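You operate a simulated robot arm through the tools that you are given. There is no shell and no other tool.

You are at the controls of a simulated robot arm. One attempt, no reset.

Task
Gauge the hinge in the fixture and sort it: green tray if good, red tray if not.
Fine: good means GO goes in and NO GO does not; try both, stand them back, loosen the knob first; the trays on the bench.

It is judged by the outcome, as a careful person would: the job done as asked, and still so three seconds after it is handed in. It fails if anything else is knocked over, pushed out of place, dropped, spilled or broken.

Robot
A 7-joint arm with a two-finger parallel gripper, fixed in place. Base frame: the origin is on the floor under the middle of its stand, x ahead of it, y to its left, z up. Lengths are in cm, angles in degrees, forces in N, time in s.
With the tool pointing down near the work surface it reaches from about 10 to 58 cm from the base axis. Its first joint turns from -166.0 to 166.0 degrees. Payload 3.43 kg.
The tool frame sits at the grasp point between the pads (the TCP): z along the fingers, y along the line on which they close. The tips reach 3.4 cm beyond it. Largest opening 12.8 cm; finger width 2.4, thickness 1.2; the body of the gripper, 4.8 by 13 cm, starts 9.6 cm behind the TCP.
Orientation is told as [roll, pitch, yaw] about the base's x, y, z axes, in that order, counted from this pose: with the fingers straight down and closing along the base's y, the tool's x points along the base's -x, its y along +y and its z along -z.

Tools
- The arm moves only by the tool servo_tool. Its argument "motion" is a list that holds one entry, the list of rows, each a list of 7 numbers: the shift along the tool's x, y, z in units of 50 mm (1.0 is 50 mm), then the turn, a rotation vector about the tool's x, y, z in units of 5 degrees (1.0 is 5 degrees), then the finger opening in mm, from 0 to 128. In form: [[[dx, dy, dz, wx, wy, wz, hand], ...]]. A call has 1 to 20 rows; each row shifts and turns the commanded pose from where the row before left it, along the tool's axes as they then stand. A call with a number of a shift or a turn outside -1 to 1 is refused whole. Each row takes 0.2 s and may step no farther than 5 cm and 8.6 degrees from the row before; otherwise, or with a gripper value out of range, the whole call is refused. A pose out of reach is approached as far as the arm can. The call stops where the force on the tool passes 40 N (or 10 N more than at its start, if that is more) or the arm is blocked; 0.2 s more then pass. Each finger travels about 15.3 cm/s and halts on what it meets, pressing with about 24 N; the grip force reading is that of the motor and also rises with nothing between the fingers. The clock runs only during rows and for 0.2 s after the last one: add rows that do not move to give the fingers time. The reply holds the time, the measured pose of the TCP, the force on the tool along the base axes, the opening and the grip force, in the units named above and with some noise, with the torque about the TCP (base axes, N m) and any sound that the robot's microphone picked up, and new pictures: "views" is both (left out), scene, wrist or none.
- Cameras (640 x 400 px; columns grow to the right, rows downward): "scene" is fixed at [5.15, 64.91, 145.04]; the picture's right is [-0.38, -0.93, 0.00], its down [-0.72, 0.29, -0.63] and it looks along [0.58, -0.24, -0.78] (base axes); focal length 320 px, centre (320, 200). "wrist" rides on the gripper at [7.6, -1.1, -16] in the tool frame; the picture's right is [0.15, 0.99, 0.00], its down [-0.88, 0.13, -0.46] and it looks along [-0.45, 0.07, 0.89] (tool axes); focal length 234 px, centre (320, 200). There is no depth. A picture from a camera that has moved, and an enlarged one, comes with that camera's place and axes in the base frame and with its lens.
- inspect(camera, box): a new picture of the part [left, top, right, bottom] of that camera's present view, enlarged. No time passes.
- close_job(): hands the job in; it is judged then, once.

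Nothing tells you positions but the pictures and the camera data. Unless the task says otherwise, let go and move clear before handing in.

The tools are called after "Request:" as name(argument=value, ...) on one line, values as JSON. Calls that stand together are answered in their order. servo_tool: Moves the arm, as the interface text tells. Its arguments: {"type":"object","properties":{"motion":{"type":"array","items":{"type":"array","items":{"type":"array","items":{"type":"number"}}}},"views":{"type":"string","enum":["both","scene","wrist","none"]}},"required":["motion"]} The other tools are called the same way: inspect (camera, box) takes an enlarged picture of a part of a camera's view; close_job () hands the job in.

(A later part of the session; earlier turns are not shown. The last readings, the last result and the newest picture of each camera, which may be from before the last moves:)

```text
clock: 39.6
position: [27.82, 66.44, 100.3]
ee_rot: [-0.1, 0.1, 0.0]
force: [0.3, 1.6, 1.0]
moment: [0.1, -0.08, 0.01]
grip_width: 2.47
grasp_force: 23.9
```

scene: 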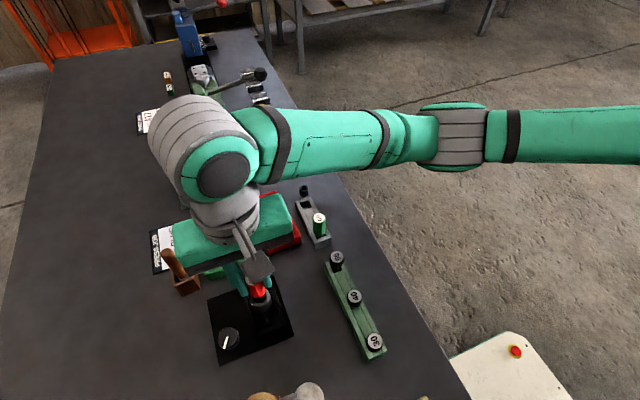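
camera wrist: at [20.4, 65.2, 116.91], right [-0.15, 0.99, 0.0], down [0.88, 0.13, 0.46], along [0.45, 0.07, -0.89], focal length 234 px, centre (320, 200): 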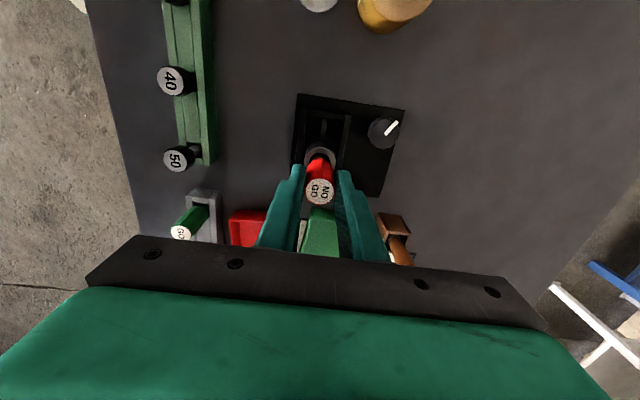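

Near zero force now, with a small +y push on the tip. I shift 1 mm to +y and try again in half-millimetre steps.

Request:
servo_tool(motion=[[[0, 0.02, -0.02, 0, 0, 0, 20], [0, 0, 0.02, 0, 0, 0, 20], [0, 0, 0.01, 0, 0, 0, 20], [0, 0, 0, 0, 0, 0, 20]]], views="none")

```text
clock: 40.6
position: [27.79, 66.51, 100.41]
ee_rot: [-0.1, 0.0, 0.0]
force: [0.6, 0.6, 0.0]
moment: [-0.07, -0.06, 0.03]
grip_width: 2.48
grasp_force: 24.5
```

Request:
servo_tool(motion=[[[0, 0, 0.01, 0, 0, 0, 20], [0, 0, 0.01, 0, 0, 0, 20], [0, 0, 0, 0, 0, 0, 20]]], views="none")

```text
clock: 41.4
position: [27.88, 66.37, 100.26]
ee_rot: [0.1, 0.0, -0.1]
force: [0.1, -2.8, 5.0]
moment: [-0.21, -0.05, 0.01]
grip_width: 2.48
grasp_force: 23.4
```

Now the side force is in −y, so the centre lies between. I move back 0.5 mm and press lightly again.

Request:
servo_tool(motion=[[[0, -0.01, 0, 0, 0, 0, 20], [0, 0, 0.01, 0, 0, 0, 20], [0, 0, 0, 0, 0, 0, 20]]], views="none")

```text
clock: 42.2
position: [27.75, 66.49, 100.3]
ee_rot: [0.0, 0.1, 0.0]
force: [1.0, 0.7, 1.8]
moment: [0.11, -0.08, 0.01]
grip_width: 2.48
grasp_force: 23.9
```

Request:
servo_tool(motion=[[[0, 0, 0.01, 0, 0, 0, 20], [0, 0, 0.01, 0, 0, 0, 20], [0, 0, 0, 0, 0, 0, 20]]], views="none")

```text
clock: 43.0
position: [27.78, 66.46, 100.17]
ee_rot: [0.1, 0.0, 0.0]
force: [1.2, 1.4, 10.7]
moment: [0.21, -0.13, 0.0]
grip_width: 2.47
grasp_force: 23.9
```

Request:
inspect(camera="wrist", box=[285, 120, 355, 210])

Request:
inspect(camera="scene", box=[235, 255, 290, 315])

```text
4.44 times, centred on (320, 165) of wrist
camera zoom: at [20.27, 65.18, 116.24], right [-0.15, 0.99, 0.0], down [0.88, 0.13, 0.46], along [0.45, 0.07, -0.89], focal length 1041 px, centre (320, 356)
```

zoom: 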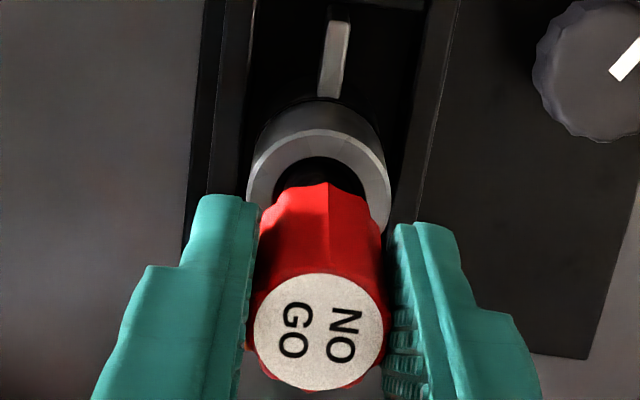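

```text
6.67 times, centred on (262, 285) of scene
camera zoom: at [5.15, 64.91, 145.04], right [-0.38, -0.93, 0.0], down [-0.72, 0.29, -0.63], along [0.58, -0.24, -0.78], focal length 2136 px, centre (703, -367)
```

zoom: 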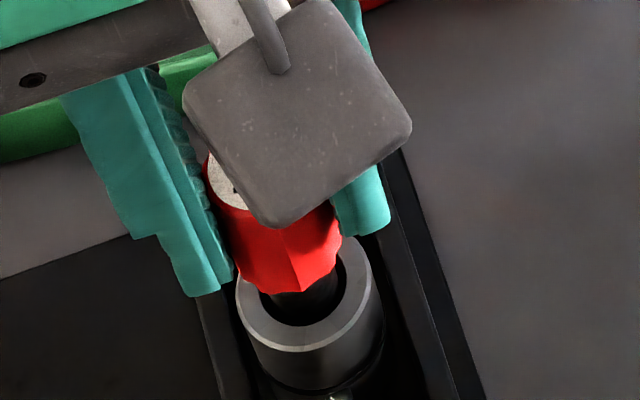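

The NO GO stands about 2 cm proud where the GO went flush. To be sure it isn't just off-centre, I probe again with 1 mm shifts in x.

Request:
servo_tool(motion=[[[0, 0, -0.03, 0, 0, 0, 20], [-0.02, 0, 0, 0, 0, 0, 20], [0, 0, 0.02, 0, 0, 0, 20], [0, 0, 0, 0, 0, 0, 20]]], views="none")

```text
clock: 44.0
position: [27.98, 66.4, 100.21]
ee_rot: [0.0, 0.1, 0.0]
force: [-2.0, -1.0, 5.8]
moment: [-0.12, 0.17, -0.01]
grip_width: 2.47
grasp_force: 23.8
```

Now it pushes back in −x, so the bore centre is bracketed in x as well. I go to the middle and press again.

Request:
servo_tool(motion=[[[0, 0, -0.02, 0, 0, 0, 20], [0.012, -0.003, 0, 0, 0, 0, 20], [0, 0, 0.02, 0, 0, 0, 20], [0, 0, 0.01, 0, 0, 0, 20], [0, 0, 0, 0, 0, 0, 20]]], views="none")

```text
clock: 45.2
position: [27.83, 66.5, 100.17]
ee_rot: [0.0, 0.0, 0.0]
force: [-0.4, 1.2, 2.2]
moment: [0.02, 0.09, -0.03]
grip_width: 2.46
grasp_force: 24.0
```

Request:
servo_tool(motion=[[[0, 0, 0.01, 0, 0, 0, 20], [0, 0, 0.01, 0, 0, 0, 20], [0, 0, 0, 0, 0, 0, 20]]], views="none")

```text
clock: 46.0
position: [27.86, 66.4, 100.1]
ee_rot: [0.1, 0.0, 0.0]
force: [-0.7, 4.1, 9.8]
moment: [0.35, 0.03, 0.0]
grip_width: 2.48
grasp_force: 24.4
```

Request:
servo_tool(motion=[[[0, 0.008, -0.01, 0, 0, 0, 20], [0, 0, 0.01, 0, 0, 0, 20], [0, 0, 0, 0, 0, 0, 20]]], views="none")

```text
clock: 46.8
position: [27.8, 66.45, 100.11]
ee_rot: [0.0, 0.0, 0.0]
force: [-0.8, 2.0, 5.5]
moment: [0.16, -0.01, 0.0]
grip_width: 2.47
grasp_force: 24.2
```

Request:
servo_tool(motion=[[[0.003, 0.007, -0.005, 0, 0, 0, 20], [0, 0, 0.005, 0, 0, 0, 20], [0, 0, 0, 0, 0, 0, 20]]], views="none")

Request:
servo_tool(motion=[[[0, 0, 0.01, 0, 0, 0, 20], [0, 0, 0, 0, 0, 0, 20]]], views="none")

```text
clock: 47.6
position: [27.83, 66.52, 100.09]
ee_rot: [0.1, -0.1, 0.1]
force: [-0.3, -2.9, 6.8]
moment: [-0.31, 0.04, -0.02]
grip_width: 2.49
grasp_force: 24.3
```

```text
clock: 48.2
position: [27.77, 66.48, 99.98]
ee_rot: [0.0, -0.1, 0.0]
force: [0.9, -4.5, 9.1]
moment: [-0.34, -0.13, 0.01]
grip_width: 2.49
grasp_force: 24.1
```

Request:
servo_tool(motion=[[[0, -0.004, 0, 0, 0, 0, 20], [0, 0, 0.005, 0, 0, 0, 20], [0, 0, 0, 0, 0, 0, 20]]], views="none")

```text
clock: 49.0
position: [27.84, 66.5, 99.87]
ee_rot: [-0.1, 0.0, 0.0]
force: [1.0, -3.1, 9.5]
moment: [-0.32, -0.09, -0.03]
grip_width: 2.48
grasp_force: 23.7
```

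Request:
servo_tool(motion=[[[-0.002, -0.005, 0, 0, 0, 0, 20], [0, 0, 0, 0, 0, 0, 20]]], views="none")

Request:
servo_tool(motion=[[[0, 0, 0.008, 0, 0, 0, 20], [0, 0, 0, 0, 0, 0, 20]]], views="none")

```text
clock: 49.6
position: [27.73, 66.5, 99.98]
ee_rot: [0.0, 0.0, 0.0]
force: [0.8, -3.1, 7.4]
moment: [-0.23, -0.07, 0.0]
grip_width: 2.48
grasp_force: 24.0
```

```text
clock: 50.2
position: [27.79, 66.46, 99.81]
ee_rot: [0.0, 0.1, -0.1]
force: [0.5, -1.8, 5.8]
moment: [-0.05, -0.01, 0.01]
grip_width: 2.51
grasp_force: 23.7
```

The contact height keeps creeping down as I centre it, so I must keep going until it clearly stops or slides in.

Request:
servo_tool(motion=[[[0, -0.004, 0, 0, 0, 0, 20], [0, 0, 0.01, 0, 0, 0, 20], [0, 0, 0, 0, 0, 0, 20]]], views="none")

Request:
servo_tool(motion=[[[0, 0, 0.01, 0, 0, 0, 20], [0, 0, 0, 0, 0, 0, 20]]], views="none")

```text
clock: 51.0
position: [27.88, 66.48, 99.79]
ee_rot: [0.0, 0.0, 0.0]
force: [-1.8, -0.2, 3.2]
moment: [-0.05, 0.07, -0.02]
grip_width: 2.47
grasp_force: 24.1
```

```text
clock: 51.6
position: [27.97, 66.59, 99.78]
ee_rot: [0.0, 0.0, 0.1]
force: [-1.7, 0.4, 4.9]
moment: [0.1, 0.11, 0.02]
grip_width: 2.48
grasp_force: 24.5
```

Request:
servo_tool(motion=[[[0.006, 0, 0, 0, 0, 0, 20], [0, 0, 0.01, 0, 0, 0, 20], [0, 0, 0.01, 0, 0, 0, 20], [0, 0, 0, 0, 0, 0, 20]]])

Request:
inspect(camera="wrist", box=[285, 120, 355, 210])

Request:
inspect(camera="scene", box=[235, 255, 290, 315])

```text
clock: 52.6
position: [27.83, 66.47, 99.73]
ee_rot: [-0.1, 0.0, 0.1]
force: [0.3, -2.0, 7.0]
moment: [-0.21, 0.04, -0.03]
grip_width: 2.46
grasp_force: 24.3
camera wrist: at [20.3, 65.22, 115.81], right [-0.15, 0.99, 0.0], down [0.88, 0.13, 0.46], along [0.45, 0.07, -0.89], focal length 234 px, centre (320, 200)
```

scene: 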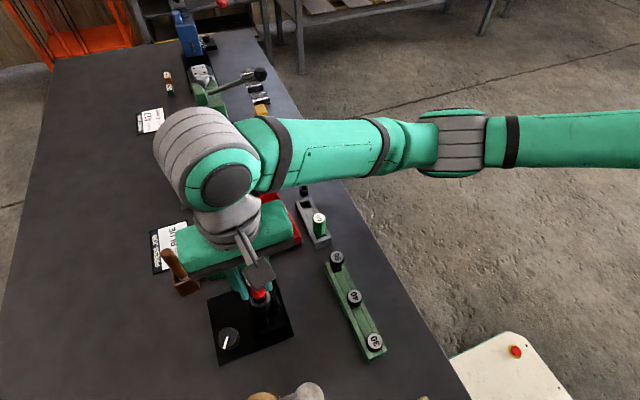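
wrist: 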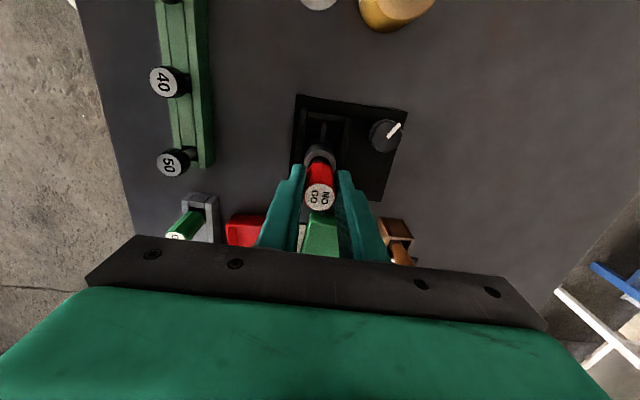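

```text
4.44 times, centred on (320, 165) of wrist
camera zoom: at [20.3, 65.22, 115.81], right [-0.15, 0.99, 0.0], down [0.88, 0.13, 0.46], along [0.45, 0.07, -0.89], focal length 1041 px, centre (320, 356)
```

zoom: 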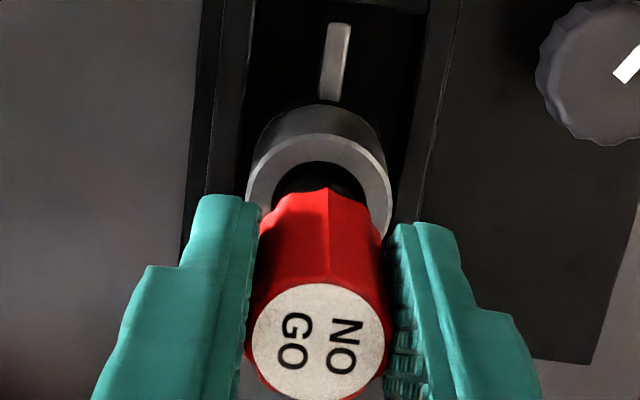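

```text
6.67 times, centred on (262, 285) of scene
camera zoom: at [5.15, 64.91, 145.04], right [-0.38, -0.93, 0.0], down [-0.72, 0.29, -0.63], along [0.58, -0.24, -0.78], focal length 2136 px, centre (703, -367)
```

zoom: 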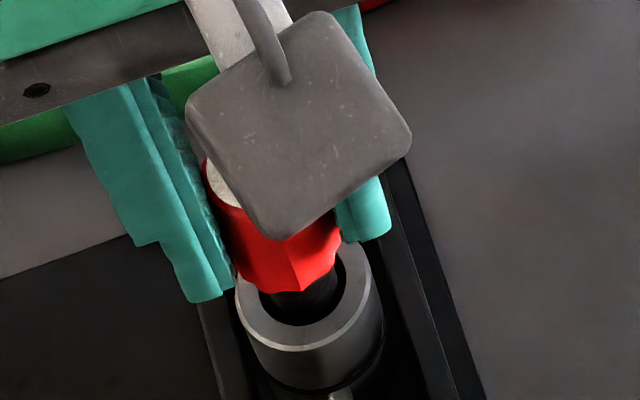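

In the scene view the red handle hasn't moved relative to the barrel since first contact (lower edge 292 against rim 352). The gripper has just been slipping down the handle, so the NO GO isn't entering. I relax the fingers by about 1.5 mm per side so it can self-centre while caged; if it fits, it will drop in.

Request:
servo_tool(motion=[[[0, 0, 0, 0, 0, 0, 26], [0, 0, 0, 0, 0, 0, 28], [0, 0, 0, 0, 0, 0, 28], [0, 0, 0, 0, 0, 0, 28]]])

Request:
inspect(camera="wrist", box=[285, 120, 355, 210])

Request:
inspect(camera="scene", box=[235, 255, 290, 315])

```text
clock: 53.6
position: [27.85, 66.56, 99.8]
ee_rot: [0.0, 0.1, 0.0]
force: [1.4, -0.8, 0.0]
moment: [0.04, -0.03, 0.0]
grip_width: 2.78
grasp_force: 0.0
camera wrist: at [20.3, 65.24, 115.78], right [-0.15, 0.99, 0.0], down [0.88, 0.13, 0.46], along [0.45, 0.07, -0.89], focal length 234 px, centre (320, 200)
```

scene: 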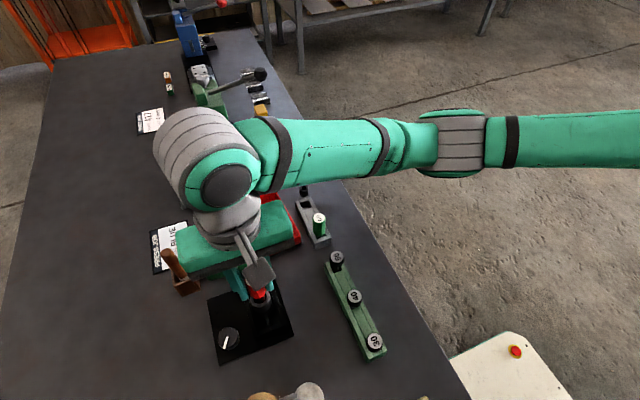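
wrist: 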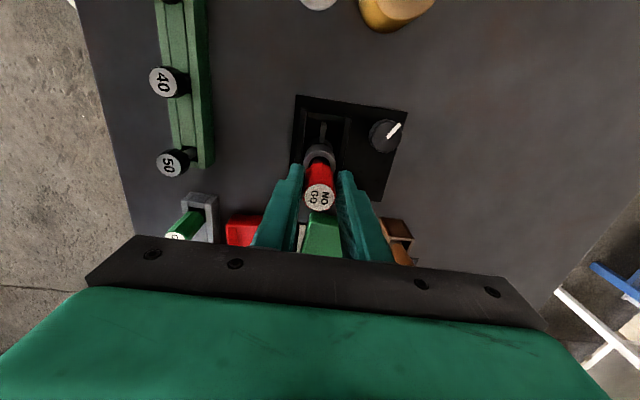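

```text
4.44 times, centred on (320, 165) of wrist
camera zoom: at [20.3, 65.24, 115.78], right [-0.15, 0.99, 0.0], down [0.88, 0.13, 0.46], along [0.45, 0.07, -0.89], focal length 1041 px, centre (320, 356)
```

zoom: 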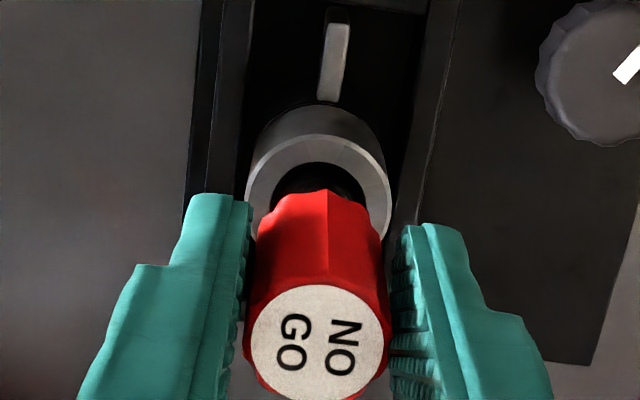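

```text
6.67 times, centred on (262, 285) of scene
camera zoom: at [5.15, 64.91, 145.04], right [-0.38, -0.93, 0.0], down [-0.72, 0.29, -0.63], along [0.58, -0.24, -0.78], focal length 2136 px, centre (703, -367)
```

zoom: 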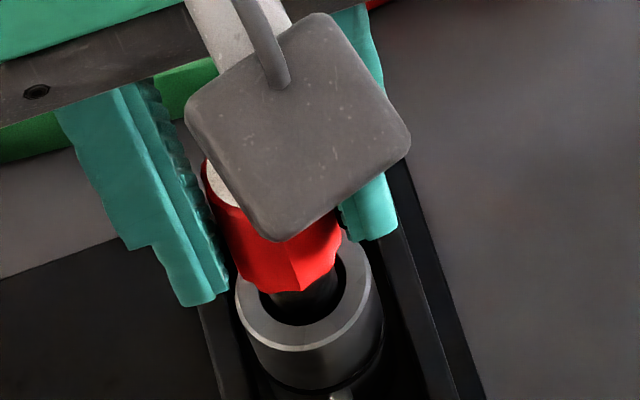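

Left free it stays put, about 2 cm proud, and does not drop in. I slide the fingers back up about 1 cm to the original grip height, regrip and give one straight push as a final check.

Request:
servo_tool(motion=[[[0, 0, -0.1, 0, 0, 0, 28], [0, 0, -0.095, 0, 0, 0, 28], [0, 0, 0, 0, 0, 0, 28], [0, 0, 0, 0, 0, 0, 25], [0, 0, 0, 0, 0, 0, 20], [0, 0, 0, 0, 0, 0, 20]]])

Request:
inspect(camera="wrist", box=[285, 120, 355, 210])

Request:
inspect(camera="scene", box=[235, 255, 290, 315])

```text
clock: 55.0
position: [27.75, 66.42, 100.69]
ee_rot: [0.0, 0.0, 0.0]
force: [0.8, 0.4, 0.4]
moment: [0.09, -0.08, 0.01]
grip_width: 2.48
grasp_force: 23.7
camera wrist: at [20.29, 65.2, 116.79], right [-0.15, 0.99, 0.0], down [0.88, 0.13, 0.46], along [0.45, 0.07, -0.89], focal length 234 px, centre (320, 200)
```

scene: 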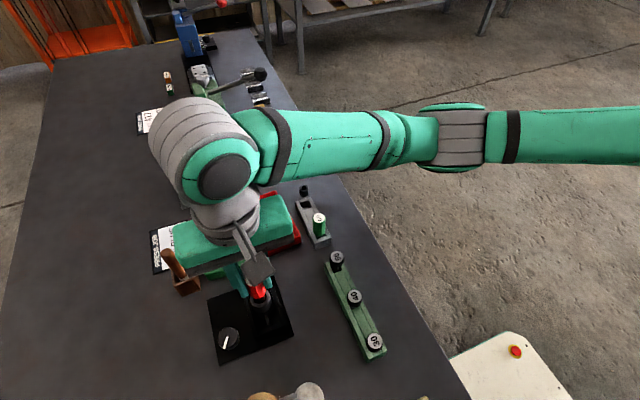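
wrist: 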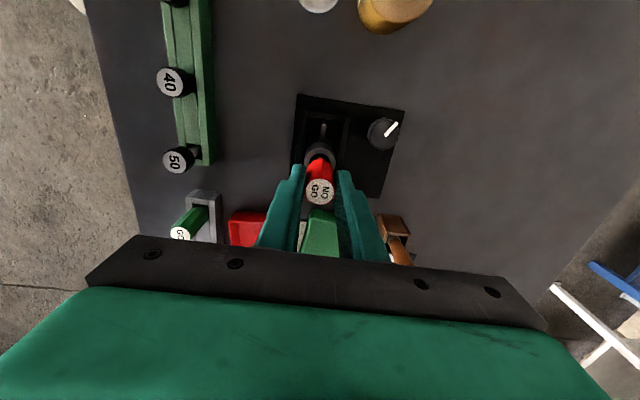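

```text
4.44 times, centred on (320, 165) of wrist
camera zoom: at [20.29, 65.2, 116.79], right [-0.15, 0.99, 0.0], down [0.88, 0.13, 0.46], along [0.45, 0.07, -0.89], focal length 1041 px, centre (320, 356)
```

zoom: 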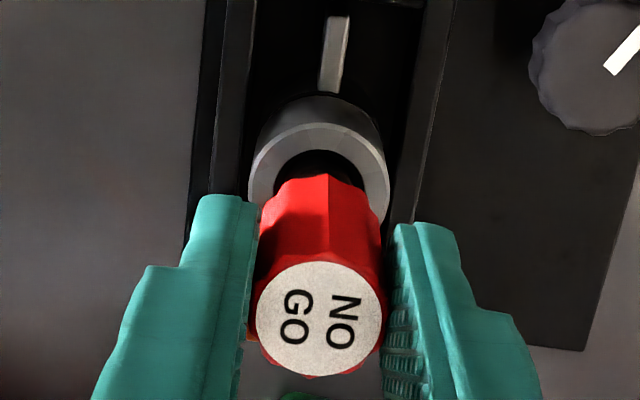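

```text
6.67 times, centred on (262, 285) of scene
camera zoom: at [5.15, 64.91, 145.04], right [-0.38, -0.93, 0.0], down [-0.72, 0.29, -0.63], along [0.58, -0.24, -0.78], focal length 2136 px, centre (703, -367)
```

zoom: 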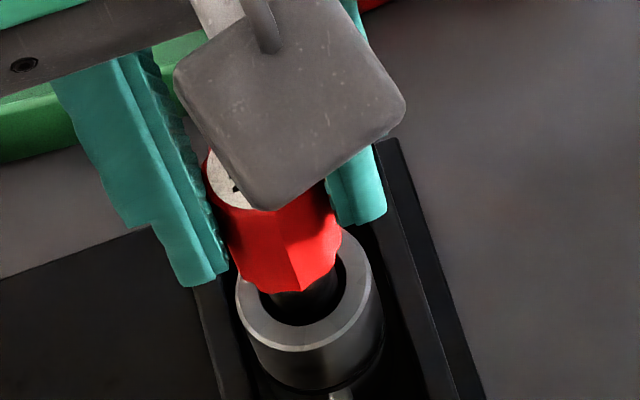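

Request:
servo_tool(motion=[[[0, 0, 0.008, 0, 0, 0, 20], [0, 0, 0.008, 0, 0, 0, 20], [0, 0, 0, 0, 0, 0, 20]]], views="none")

```text
clock: 55.8
position: [27.86, 66.52, 100.72]
ee_rot: [0.1, 0.1, 0.0]
force: [2.7, -1.8, 11.6]
moment: [-0.23, -0.26, 0.02]
grip_width: 2.47
grasp_force: 23.5
```

It is stopped hard again, so NO GO does not go in while GO did: the hinge is good and belongs in the green tray. I lift the NO GO out and carry it back over its slot.

Request:
servo_tool(motion=[[[0, 0, -0.1, 0, 0, 0, 20], [0, 0, -0.3, 0, 0, 0, 20], [0, 0, -0.414, 0, 0, 0, 20], [-0.6182, -0.4972, 0, 0, 0, 0, 20], [-0.6182, -0.4972, 0, 0, 0, 0, 20], [-0.6182, -0.4972, 0, 0, 0, 0, 20], [-0.6182, -0.4972, 0, 0, 0, 0, 20], [-0.6182, -0.4972, 0, 0, 0, 0, 20], [-0.6182, -0.4972, 0, 0, 0, 0, 20], [0, 0, 0, 0, 0, 0, 20], [0, 0, 0, 0, 0, 0, 20], [0, 0, 0, 0, 0, 0, 20]]])

Request:
inspect(camera="wrist", box=[270, 100, 370, 220])

Request:
inspect(camera="scene", box=[280, 155, 340, 225])

Request:
inspect(camera="scene", box=[200, 260, 300, 370])

```text
clock: 58.4
position: [46.42, 51.47, 105.01]
ee_rot: [0.0, 0.0, 0.0]
force: [1.2, -0.7, -1.0]
moment: [0.01, 0.01, 0.02]
grip_width: 2.47
grasp_force: 24.0
camera wrist: at [38.98, 50.21, 121.01], right [-0.15, 0.99, 0.0], down [0.88, 0.13, 0.46], along [0.45, 0.07, -0.89], focal length 234 px, centre (320, 200)
```

scene: 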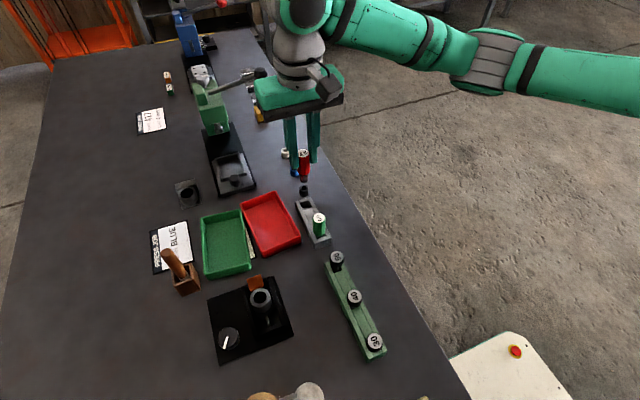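
wrist: 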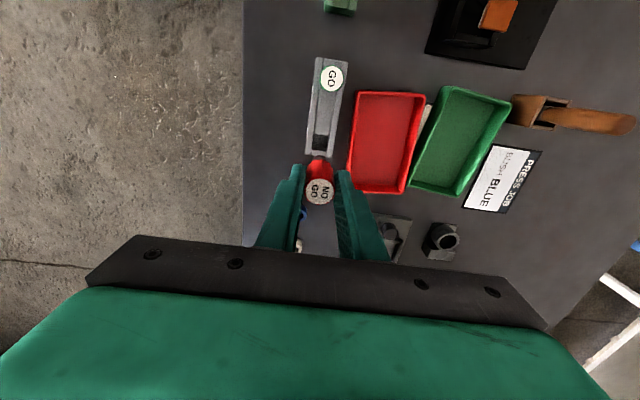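

```text
3.33 times, centred on (320, 160) of wrist
camera zoom: at [38.98, 50.21, 121.01], right [-0.15, 0.99, 0.0], down [0.88, 0.13, 0.46], along [0.45, 0.07, -0.89], focal length 781 px, centre (320, 333)
```

zoom: 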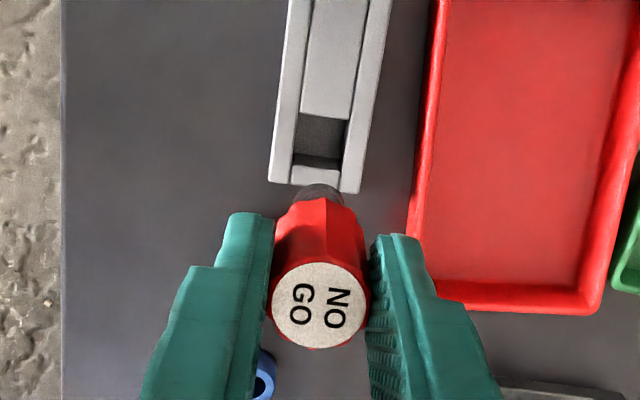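

```text
5.71 times, centred on (310, 190) of scene
camera zoom: at [5.15, 64.91, 145.04], right [-0.38, -0.93, 0.0], down [-0.72, 0.29, -0.63], along [0.58, -0.24, -0.78], focal length 1831 px, centre (377, 257)
```

zoom: 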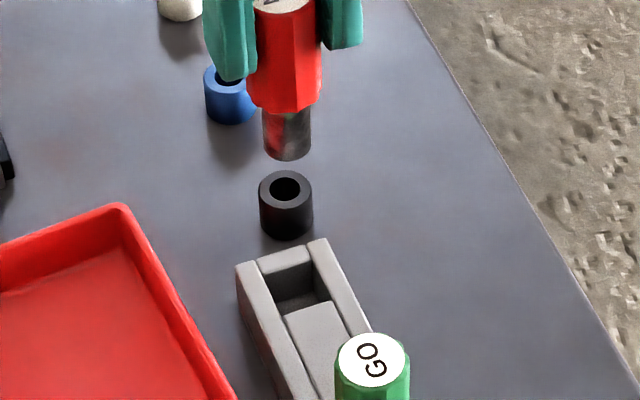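

```text
3.64 times, centred on (250, 315) of scene
camera zoom: at [5.15, 64.91, 145.04], right [-0.38, -0.93, 0.0], down [-0.72, 0.29, -0.63], along [0.58, -0.24, -0.78], focal length 1165 px, centre (574, -218)
```

zoom: 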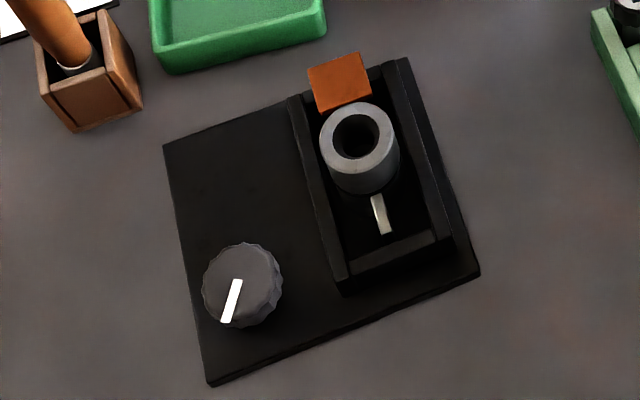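

Comparing with the lift-off view, the arm is now about 1.6 mm too far in +x. I correct this and lower to just above the slot to check again.

Request:
servo_tool(motion=[[[0.032, 0.005, 0.3, 0, 0, 0, 20], [0, 0, 0.4, 0, 0, 0, 20], [0, 0, 0.4, 0, 0, 0, 20], [0, 0, 0.2, 0, 0, 0, 20], [0, 0, 0, 0, 0, 0, 20], [0, 0, 0, 0, 0, 0, 20]]])

Request:
inspect(camera="wrist", box=[280, 110, 360, 210])

Request:
inspect(camera="scene", box=[280, 170, 340, 240])

```text
clock: 59.8
position: [46.21, 51.63, 98.34]
ee_rot: [0.0, 0.0, 0.1]
force: [0.2, 0.9, -0.8]
moment: [0.01, 0.01, -0.01]
grip_width: 2.47
grasp_force: 23.6
camera wrist: at [38.75, 50.33, 114.35], right [-0.15, 0.99, 0.0], down [0.88, 0.13, 0.46], along [0.45, 0.07, -0.89], focal length 234 px, centre (320, 200)
```

scene: 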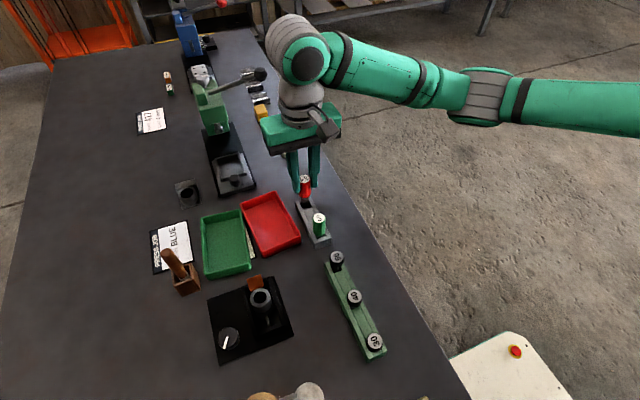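
wrist: 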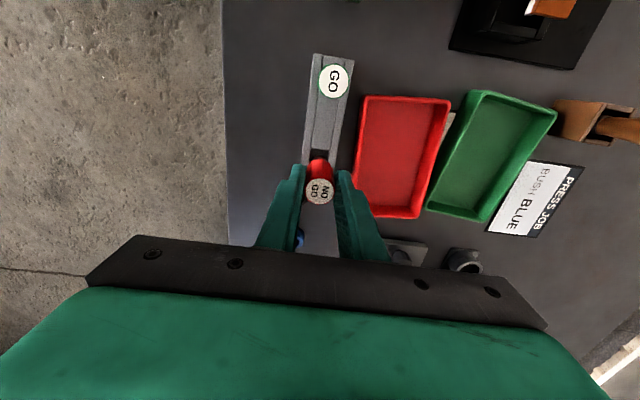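

```text
4.00 times, centred on (320, 160) of wrist
camera zoom: at [38.75, 50.33, 114.35], right [-0.15, 0.99, 0.0], down [0.88, 0.13, 0.46], along [0.45, 0.07, -0.89], focal length 937 px, centre (320, 360)
```

zoom: 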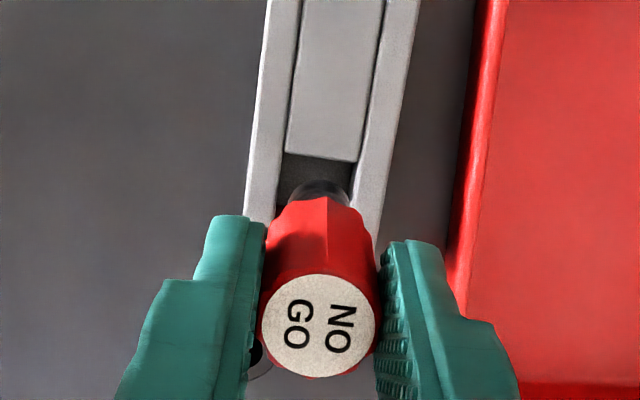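

```text
5.71 times, centred on (310, 205) of scene
camera zoom: at [5.15, 64.91, 145.04], right [-0.38, -0.93, 0.0], down [-0.72, 0.29, -0.63], along [0.58, -0.24, -0.78], focal length 1831 px, centre (377, 171)
```

zoom: 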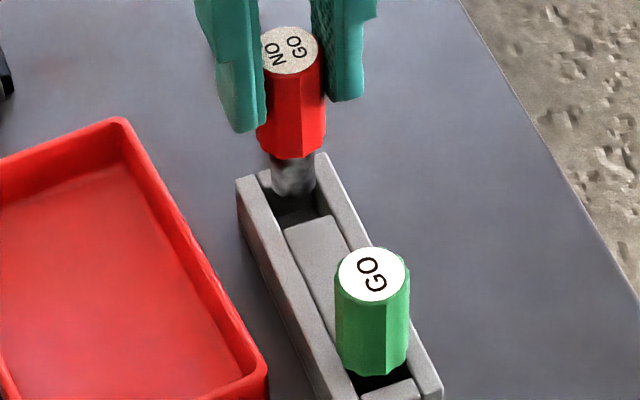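

The plug is about 0.9 mm off in +y relative to the slot. I correct it and lower the tip into the slot slowly, watching forces.

Request:
servo_tool(motion=[[[0, -0.018, 0, 0, 0, 0, 20], [0, 0, 0.06, 0, 0, 0, 20], [0, 0, 0.06, 0, 0, 0, 20], [0, 0, 0.06, 0, 0, 0, 20], [0, 0, 0.06, 0, 0, 0, 20], [0, 0, 0.06, 0, 0, 0, 20], [0, 0, 0, 0, 0, 0, 20]]])

Request:
inspect(camera="wrist", box=[280, 110, 360, 210])

Request:
inspect(camera="scene", box=[280, 170, 340, 240])

```text
clock: 61.4
position: [46.3, 51.51, 96.6]
ee_rot: [0.0, 0.1, -0.1]
force: [-0.6, -0.4, -0.2]
moment: [0.01, 0.01, 0.01]
grip_width: 2.49
grasp_force: 24.0
camera wrist: at [38.66, 50.25, 112.65], right [-0.15, 0.99, 0.0], down [0.88, 0.13, 0.46], along [0.45, 0.07, -0.89], focal length 234 px, centre (320, 200)
```

scene: 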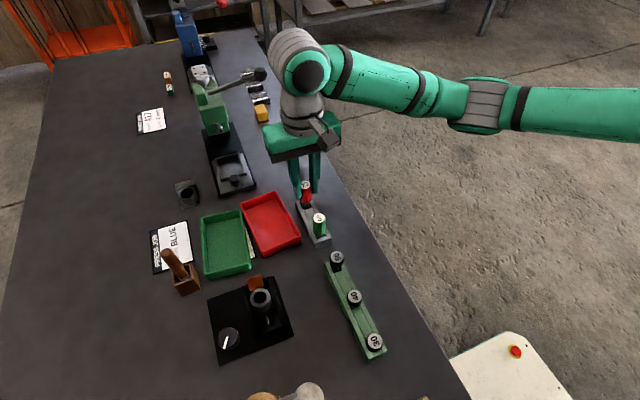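
wrist: 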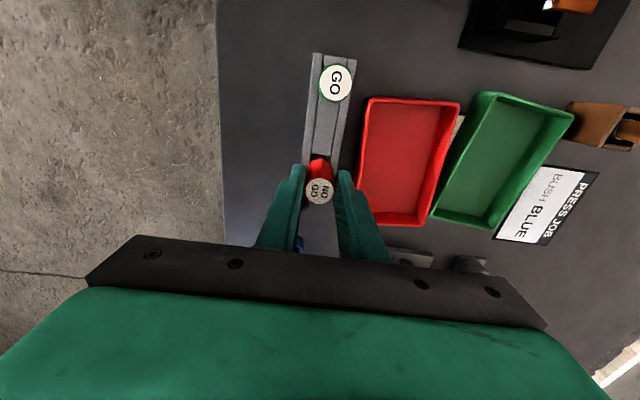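

```text
4.00 times, centred on (320, 160) of wrist
camera zoom: at [38.66, 50.25, 112.65], right [-0.15, 0.99, 0.0], down [0.88, 0.13, 0.46], along [0.45, 0.07, -0.89], focal length 937 px, centre (320, 360)
```

zoom: 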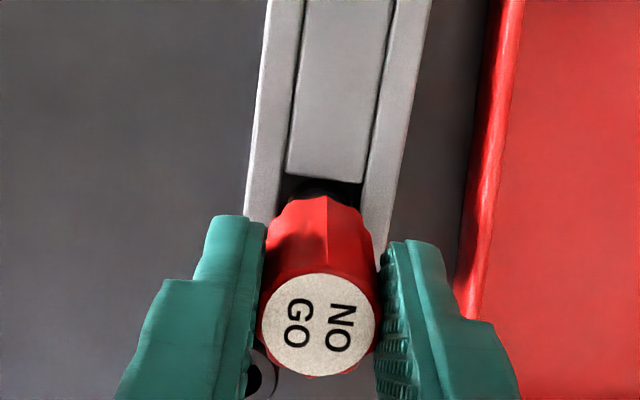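

```text
5.71 times, centred on (310, 205) of scene
camera zoom: at [5.15, 64.91, 145.04], right [-0.38, -0.93, 0.0], down [-0.72, 0.29, -0.63], along [0.58, -0.24, -0.78], focal length 1831 px, centre (377, 171)
```

zoom: 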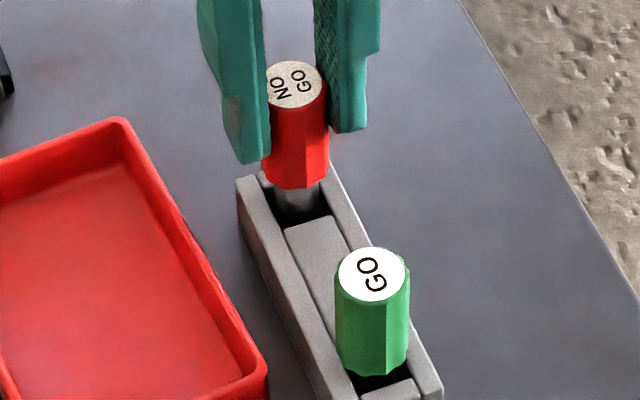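

The plug is in the slot with no side force. I lower the rest of the way.

Request:
servo_tool(motion=[[[0, 0, 0.08, 0, 0, 0, 20], [0, 0, 0.08, 0, 0, 0, 20], [0, 0, 0.08, 0, 0, 0, 20], [0, 0, 0.05, 0, 0, 0, 20], [0, 0, 0.03, 0, 0, 0, 20], [0, 0, 0.02, 0, 0, 0, 20], [0, 0, 0, 0, 0, 0, 20]]])

Request:
inspect(camera="wrist", box=[280, 110, 360, 210])

Request:
inspect(camera="scene", box=[280, 170, 340, 240])

```text
clock: 63.0
position: [46.27, 51.59, 94.86]
ee_rot: [0.0, 0.1, -0.1]
force: [0.0, -0.8, 3.5]
moment: [-0.07, 0.01, 0.01]
grip_width: 2.46
grasp_force: 23.8
camera wrist: at [38.69, 50.23, 111.06], right [-0.15, 0.99, 0.0], down [0.88, 0.13, 0.46], along [0.45, 0.07, -0.89], focal length 234 px, centre (320, 200)
```

scene: 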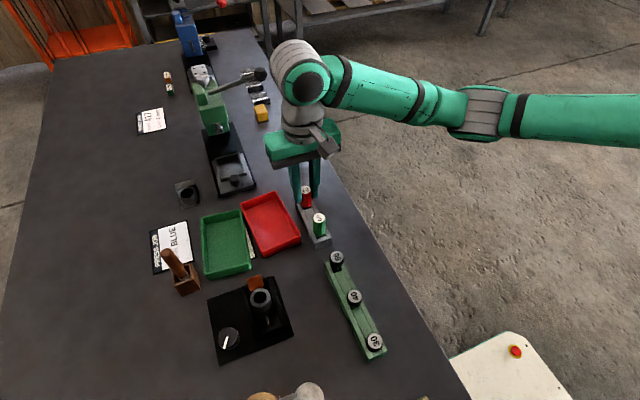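
wrist: 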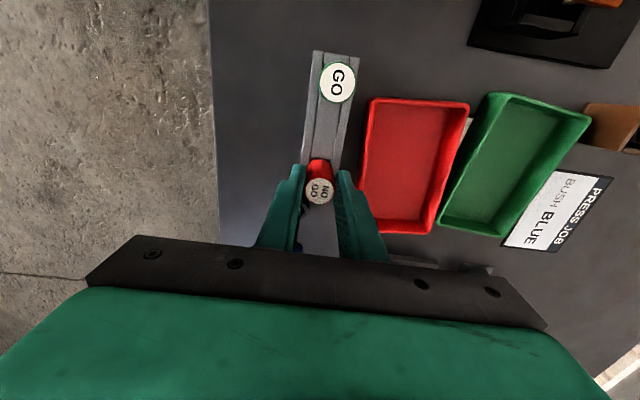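

```text
4.00 times, centred on (320, 160) of wrist
camera zoom: at [38.69, 50.23, 111.06], right [-0.15, 0.99, 0.0], down [0.88, 0.13, 0.46], along [0.45, 0.07, -0.89], focal length 937 px, centre (320, 360)
```

zoom: 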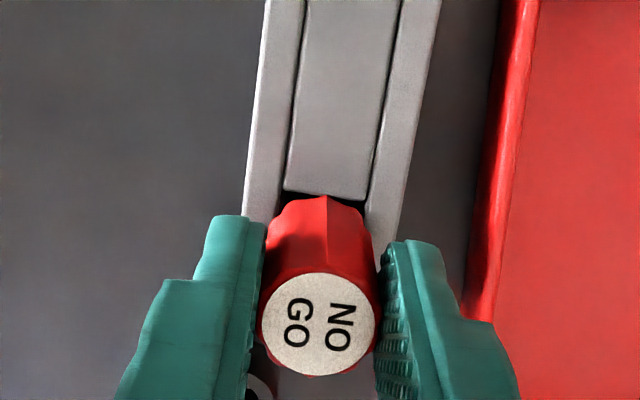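

```text
5.71 times, centred on (310, 205) of scene
camera zoom: at [5.15, 64.91, 145.04], right [-0.38, -0.93, 0.0], down [-0.72, 0.29, -0.63], along [0.58, -0.24, -0.78], focal length 1831 px, centre (377, 171)
```

zoom: 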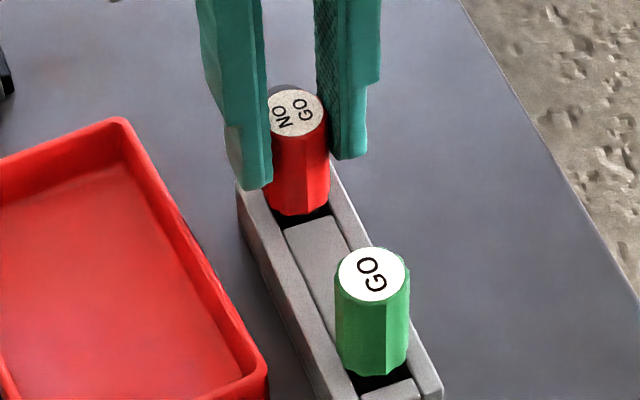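

Light contact (3.5 N): the NO GO is seated. I open and rise straight up.

Request:
servo_tool(motion=[[[0, 0, 0, 0, 0, 0, 24], [0, 0, 0, 0, 0, 0, 28], [0, 0, 0, 0, 0, 0, 36], [0, 0, 0, 0, 0, 0, 42], [0, 0, 0, 0, 0, 0, 42], [0, 0, -0.3, 0, 0, 0, 42], [0, 0, -0.6, 0, 0, 0, 42], [0, 0, -0.8, 0, 0, 0, 42], [0, 0, 0, 0, 0, 0, 42]]])

Request:
inspect(camera="scene", box=[280, 170, 340, 250])

Request:
inspect(camera="scene", box=[205, 315, 255, 365])

```text
clock: 65.0
position: [46.28, 51.63, 103.44]
ee_rot: [0.0, 0.0, 0.0]
force: [0.5, -0.1, -0.1]
moment: [-0.04, 0.0, 0.03]
grip_width: 4.19
grasp_force: 0.1
camera wrist: at [38.75, 50.39, 119.52], right [-0.15, 0.99, 0.0], down [0.88, 0.13, 0.46], along [0.45, 0.07, -0.89], focal length 234 px, centre (320, 200)
```

scene: 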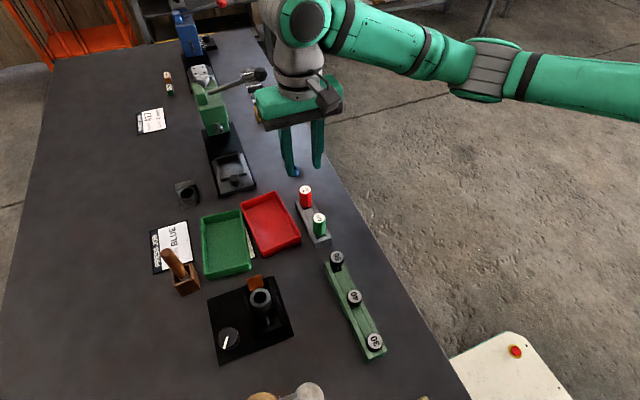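
wrist: 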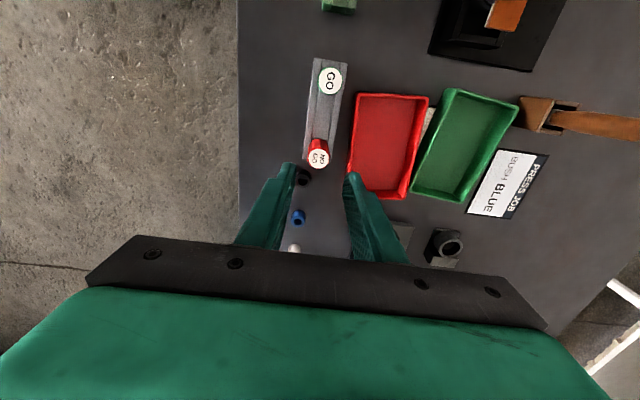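

```text
5.00 times, centred on (310, 210) of scene
camera zoom: at [5.15, 64.91, 145.04], right [-0.38, -0.93, 0.0], down [-0.72, 0.29, -0.63], along [0.58, -0.24, -0.78], focal length 1602 px, centre (370, 150)
```

zoom: 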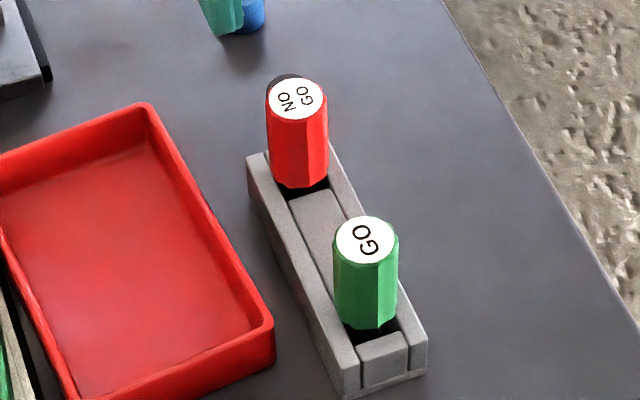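

```text
8.00 times, centred on (230, 340) of scene
camera zoom: at [5.15, 64.91, 145.04], right [-0.38, -0.93, 0.0], down [-0.72, 0.29, -0.63], along [0.58, -0.24, -0.78], focal length 2563 px, centre (1040, -920)
```

zoom: 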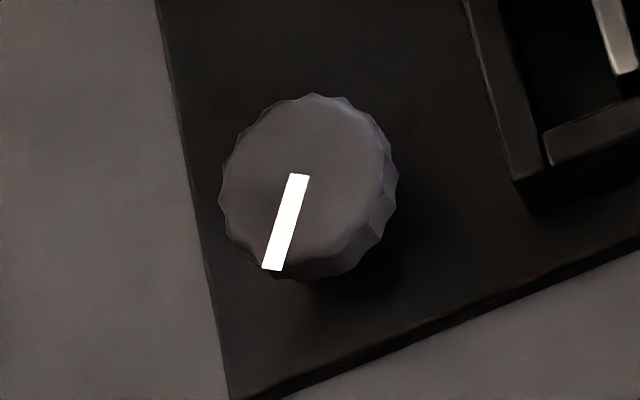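

Both gauges stand in their slots. Next is the knob, near (24.3, 72.6) with its top around z = 91.3; I move over it high up to check reach and view it.

Request:
servo_tool(motion=[[[0.6286, 0.6, 0, 0, 0, 0, 42], [0.6286, 0.6, 0, 0, 0, 0, 42], [0.6286, 0.6, 0, 0, 0, 0, 50], [0.6286, 0.6, 0, 0, 0, 0, 60], [0.6286, 0.6, 0, 0, 0, 0, 60], [0.6286, 0.6, 0, 0, 0, 0, 60], [0.6286, 0.6, 0, 0, 0, 0, 60], [0, 0, 0, 0, 0, 0, 60], [0, 0, 0, 0, 0, 0, 60]]])

Request:
inspect(camera="wrist", box=[250, 80, 390, 220])

```text
clock: 67.0
position: [23.91, 72.35, 103.58]
ee_rot: [0.0, 0.0, -0.1]
force: [0.3, -0.2, 0.3]
moment: [-0.06, -0.01, -0.02]
grip_width: 6.01
grasp_force: 0.0
camera wrist: at [16.54, 71.07, 119.56], right [-0.14, 0.99, 0.0], down [0.88, 0.13, 0.46], along [0.45, 0.07, -0.89], focal length 234 px, centre (320, 200)
```

scene: 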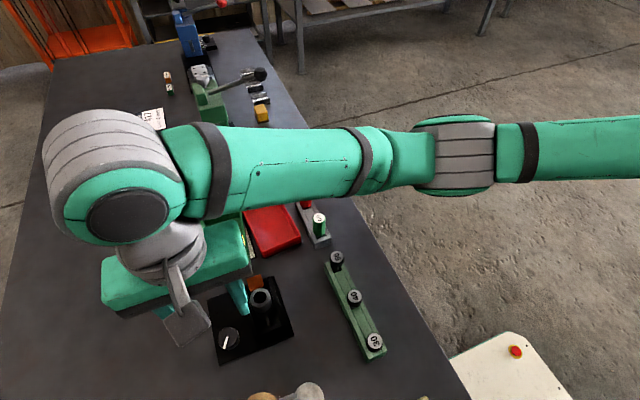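
wrist: 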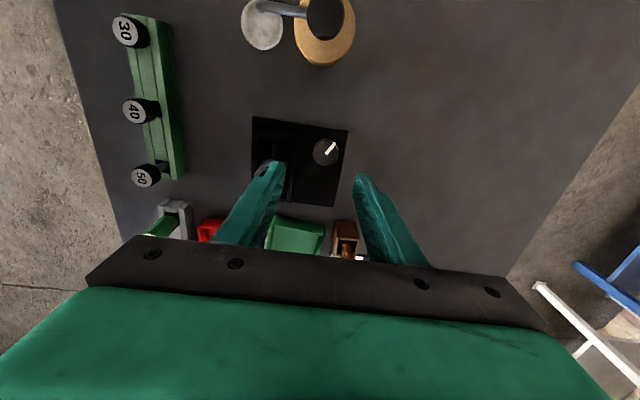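

```text
2.86 times, centred on (320, 150) of wrist
camera zoom: at [16.54, 71.07, 119.56], right [-0.14, 0.99, 0.0], down [0.88, 0.13, 0.46], along [0.45, 0.07, -0.89], focal length 669 px, centre (320, 343)
```

zoom: 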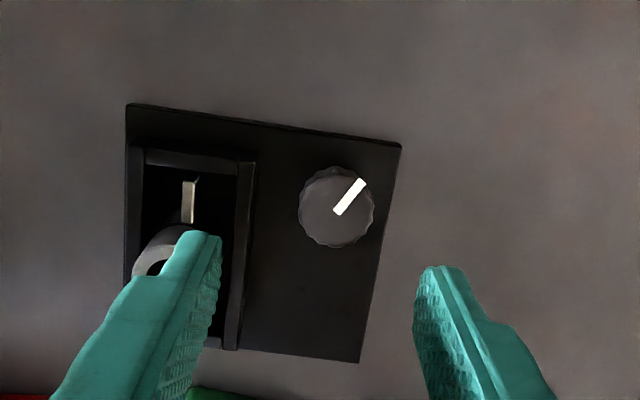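

Reach is fine, and the knob centre reads near (24.2, 72.8). I rotate the tool 90° clockwise up here, so the fingers straddle the knob along x, clear of the channel wall. That leaves plenty of range to turn counter-clockwise.

Request:
servo_tool(motion=[[[0, 0, 0, 0, 0, 1, 60], [0, 0, 0, 0, 0, 1, 60], [0, 0, 0, 0, 0, 1, 60], [0, 0, 0, 0, 0, 1, 60], [0, 0, 0, 0, 0, 1, 60], [0, 0, 0, 0, 0, 1, 60], [0, 0, 0, 0, 0, 1, 60], [0, 0, 0, 0, 0, 1, 60], [0, 0, 0, 0, 0, 1, 60], [0, 0, 0, 0, 0, 1, 60], [0, 0, 0, 0, 0, 1, 60], [0, 0, 0, 0, 0, 1, 60], [0, 0, 0, 0, 0, 1, 60], [0, 0, 0, 0, 0, 1, 60], [0, 0, 0, 0, 0, 1, 60], [0, 0, 0, 0, 0, 1, 60], [0, 0, 0, 0, 0, 1, 60], [0, 0, 0, 0, 0, 1, 60], [0, 0, 0, 0, 0, 0, 60]]])

Request:
inspect(camera="wrist", box=[250, 80, 390, 220])

```text
clock: 71.0
position: [26.04, 76.37, 102.58]
ee_rot: [0.1, 0.1, -90.0]
force: [-0.1, 0.4, 0.5]
moment: [0.05, 0.03, -0.03]
grip_width: 6.0
grasp_force: 0.0
out of reach, approached as far as the arm can: row 15, 16, 17, 18
camera wrist: at [24.95, 83.81, 118.57], right [0.99, 0.15, 0.0], down [0.13, -0.88, 0.46], along [0.07, -0.45, -0.89], focal length 234 px, centre (320, 200)
```

scene: 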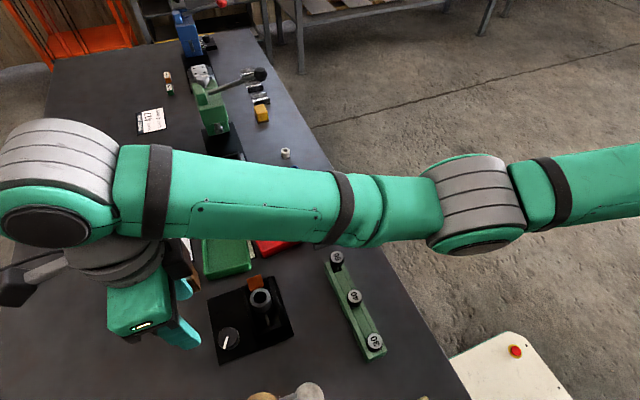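
wrist: 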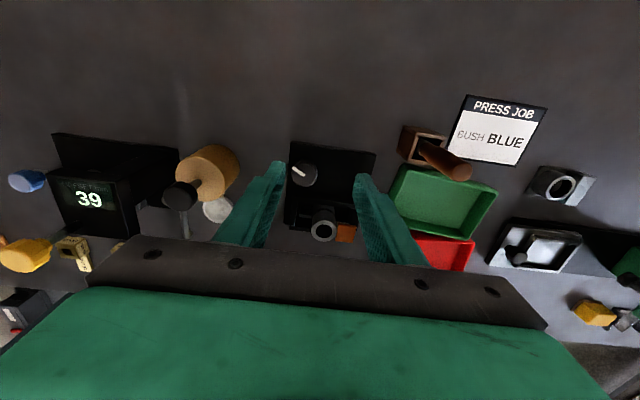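

```text
2.86 times, centred on (320, 150) of wrist
camera zoom: at [24.95, 83.81, 118.57], right [0.99, 0.15, 0.0], down [0.13, -0.88, 0.46], along [0.07, -0.45, -0.89], focal length 669 px, centre (320, 343)
```

zoom: 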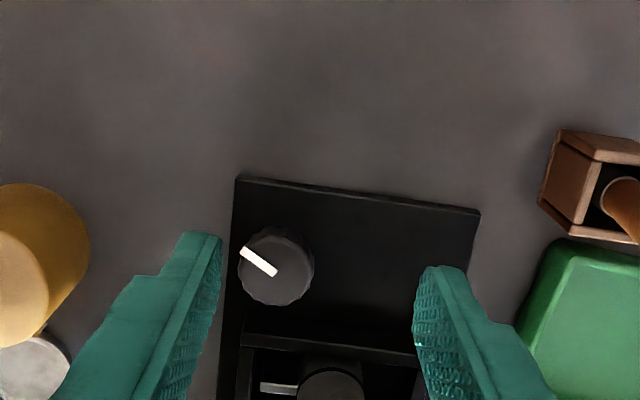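

The last rows hit a joint limit and the pose shifted, so 90° clockwise is too far. I turn back to 45° clockwise, which still clears the channel wall, and leaves over 200° to turn counter-clockwise.

Request:
servo_tool(motion=[[[0, 0, 0, 0, 0, -1, 60], [0, 0, 0, 0, 0, -1, 60], [0, 0, 0, 0, 0, -1, 60], [0, 0, 0, 0, 0, -1, 60], [0, 0, 0, 0, 0, -1, 60], [0, 0, 0, 0, 0, -1, 60], [0, 0, 0, 0, 0, -1, 60], [0, 0, 0, 0, 0, -1, 60], [0, 0, 0, 0, 0, -1, 60], [0, 0, 0, 0, 0, 0, 60], [0, 0, 0, 0, 0, 0, 60]]])

Request:
inspect(camera="wrist", box=[250, 80, 390, 220])

```text
clock: 73.4
position: [26.16, 76.28, 102.6]
ee_rot: [0.0, -0.1, -45.1]
force: [-0.5, 0.2, -0.6]
moment: [0.0, 0.0, -0.02]
grip_width: 5.98
grasp_force: 0.0
camera wrist: at [19.96, 80.73, 118.58], right [0.6, 0.8, 0.0], down [0.71, -0.53, 0.46], along [0.37, -0.27, -0.89], focal length 234 px, centre (320, 200)
```

scene: 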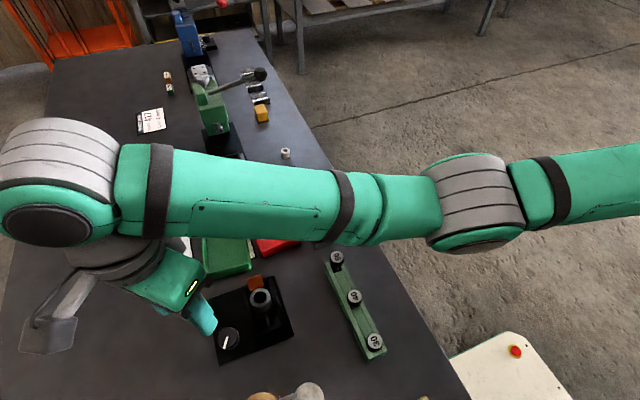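
wrist: 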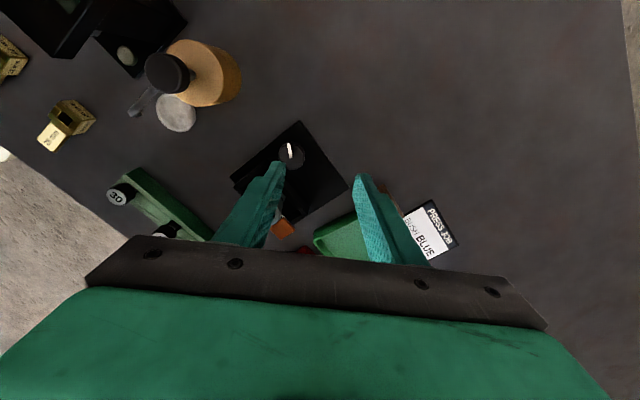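

```text
2.86 times, centred on (320, 150) of wrist
camera zoom: at [19.96, 80.73, 118.58], right [0.6, 0.8, 0.0], down [0.71, -0.53, 0.46], along [0.37, -0.27, -0.89], focal length 669 px, centre (320, 343)
```

zoom: 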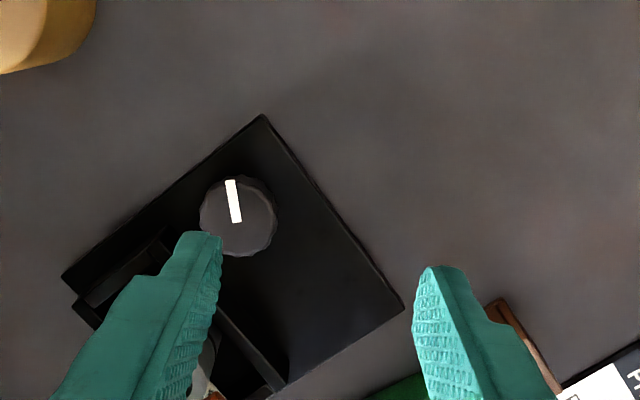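

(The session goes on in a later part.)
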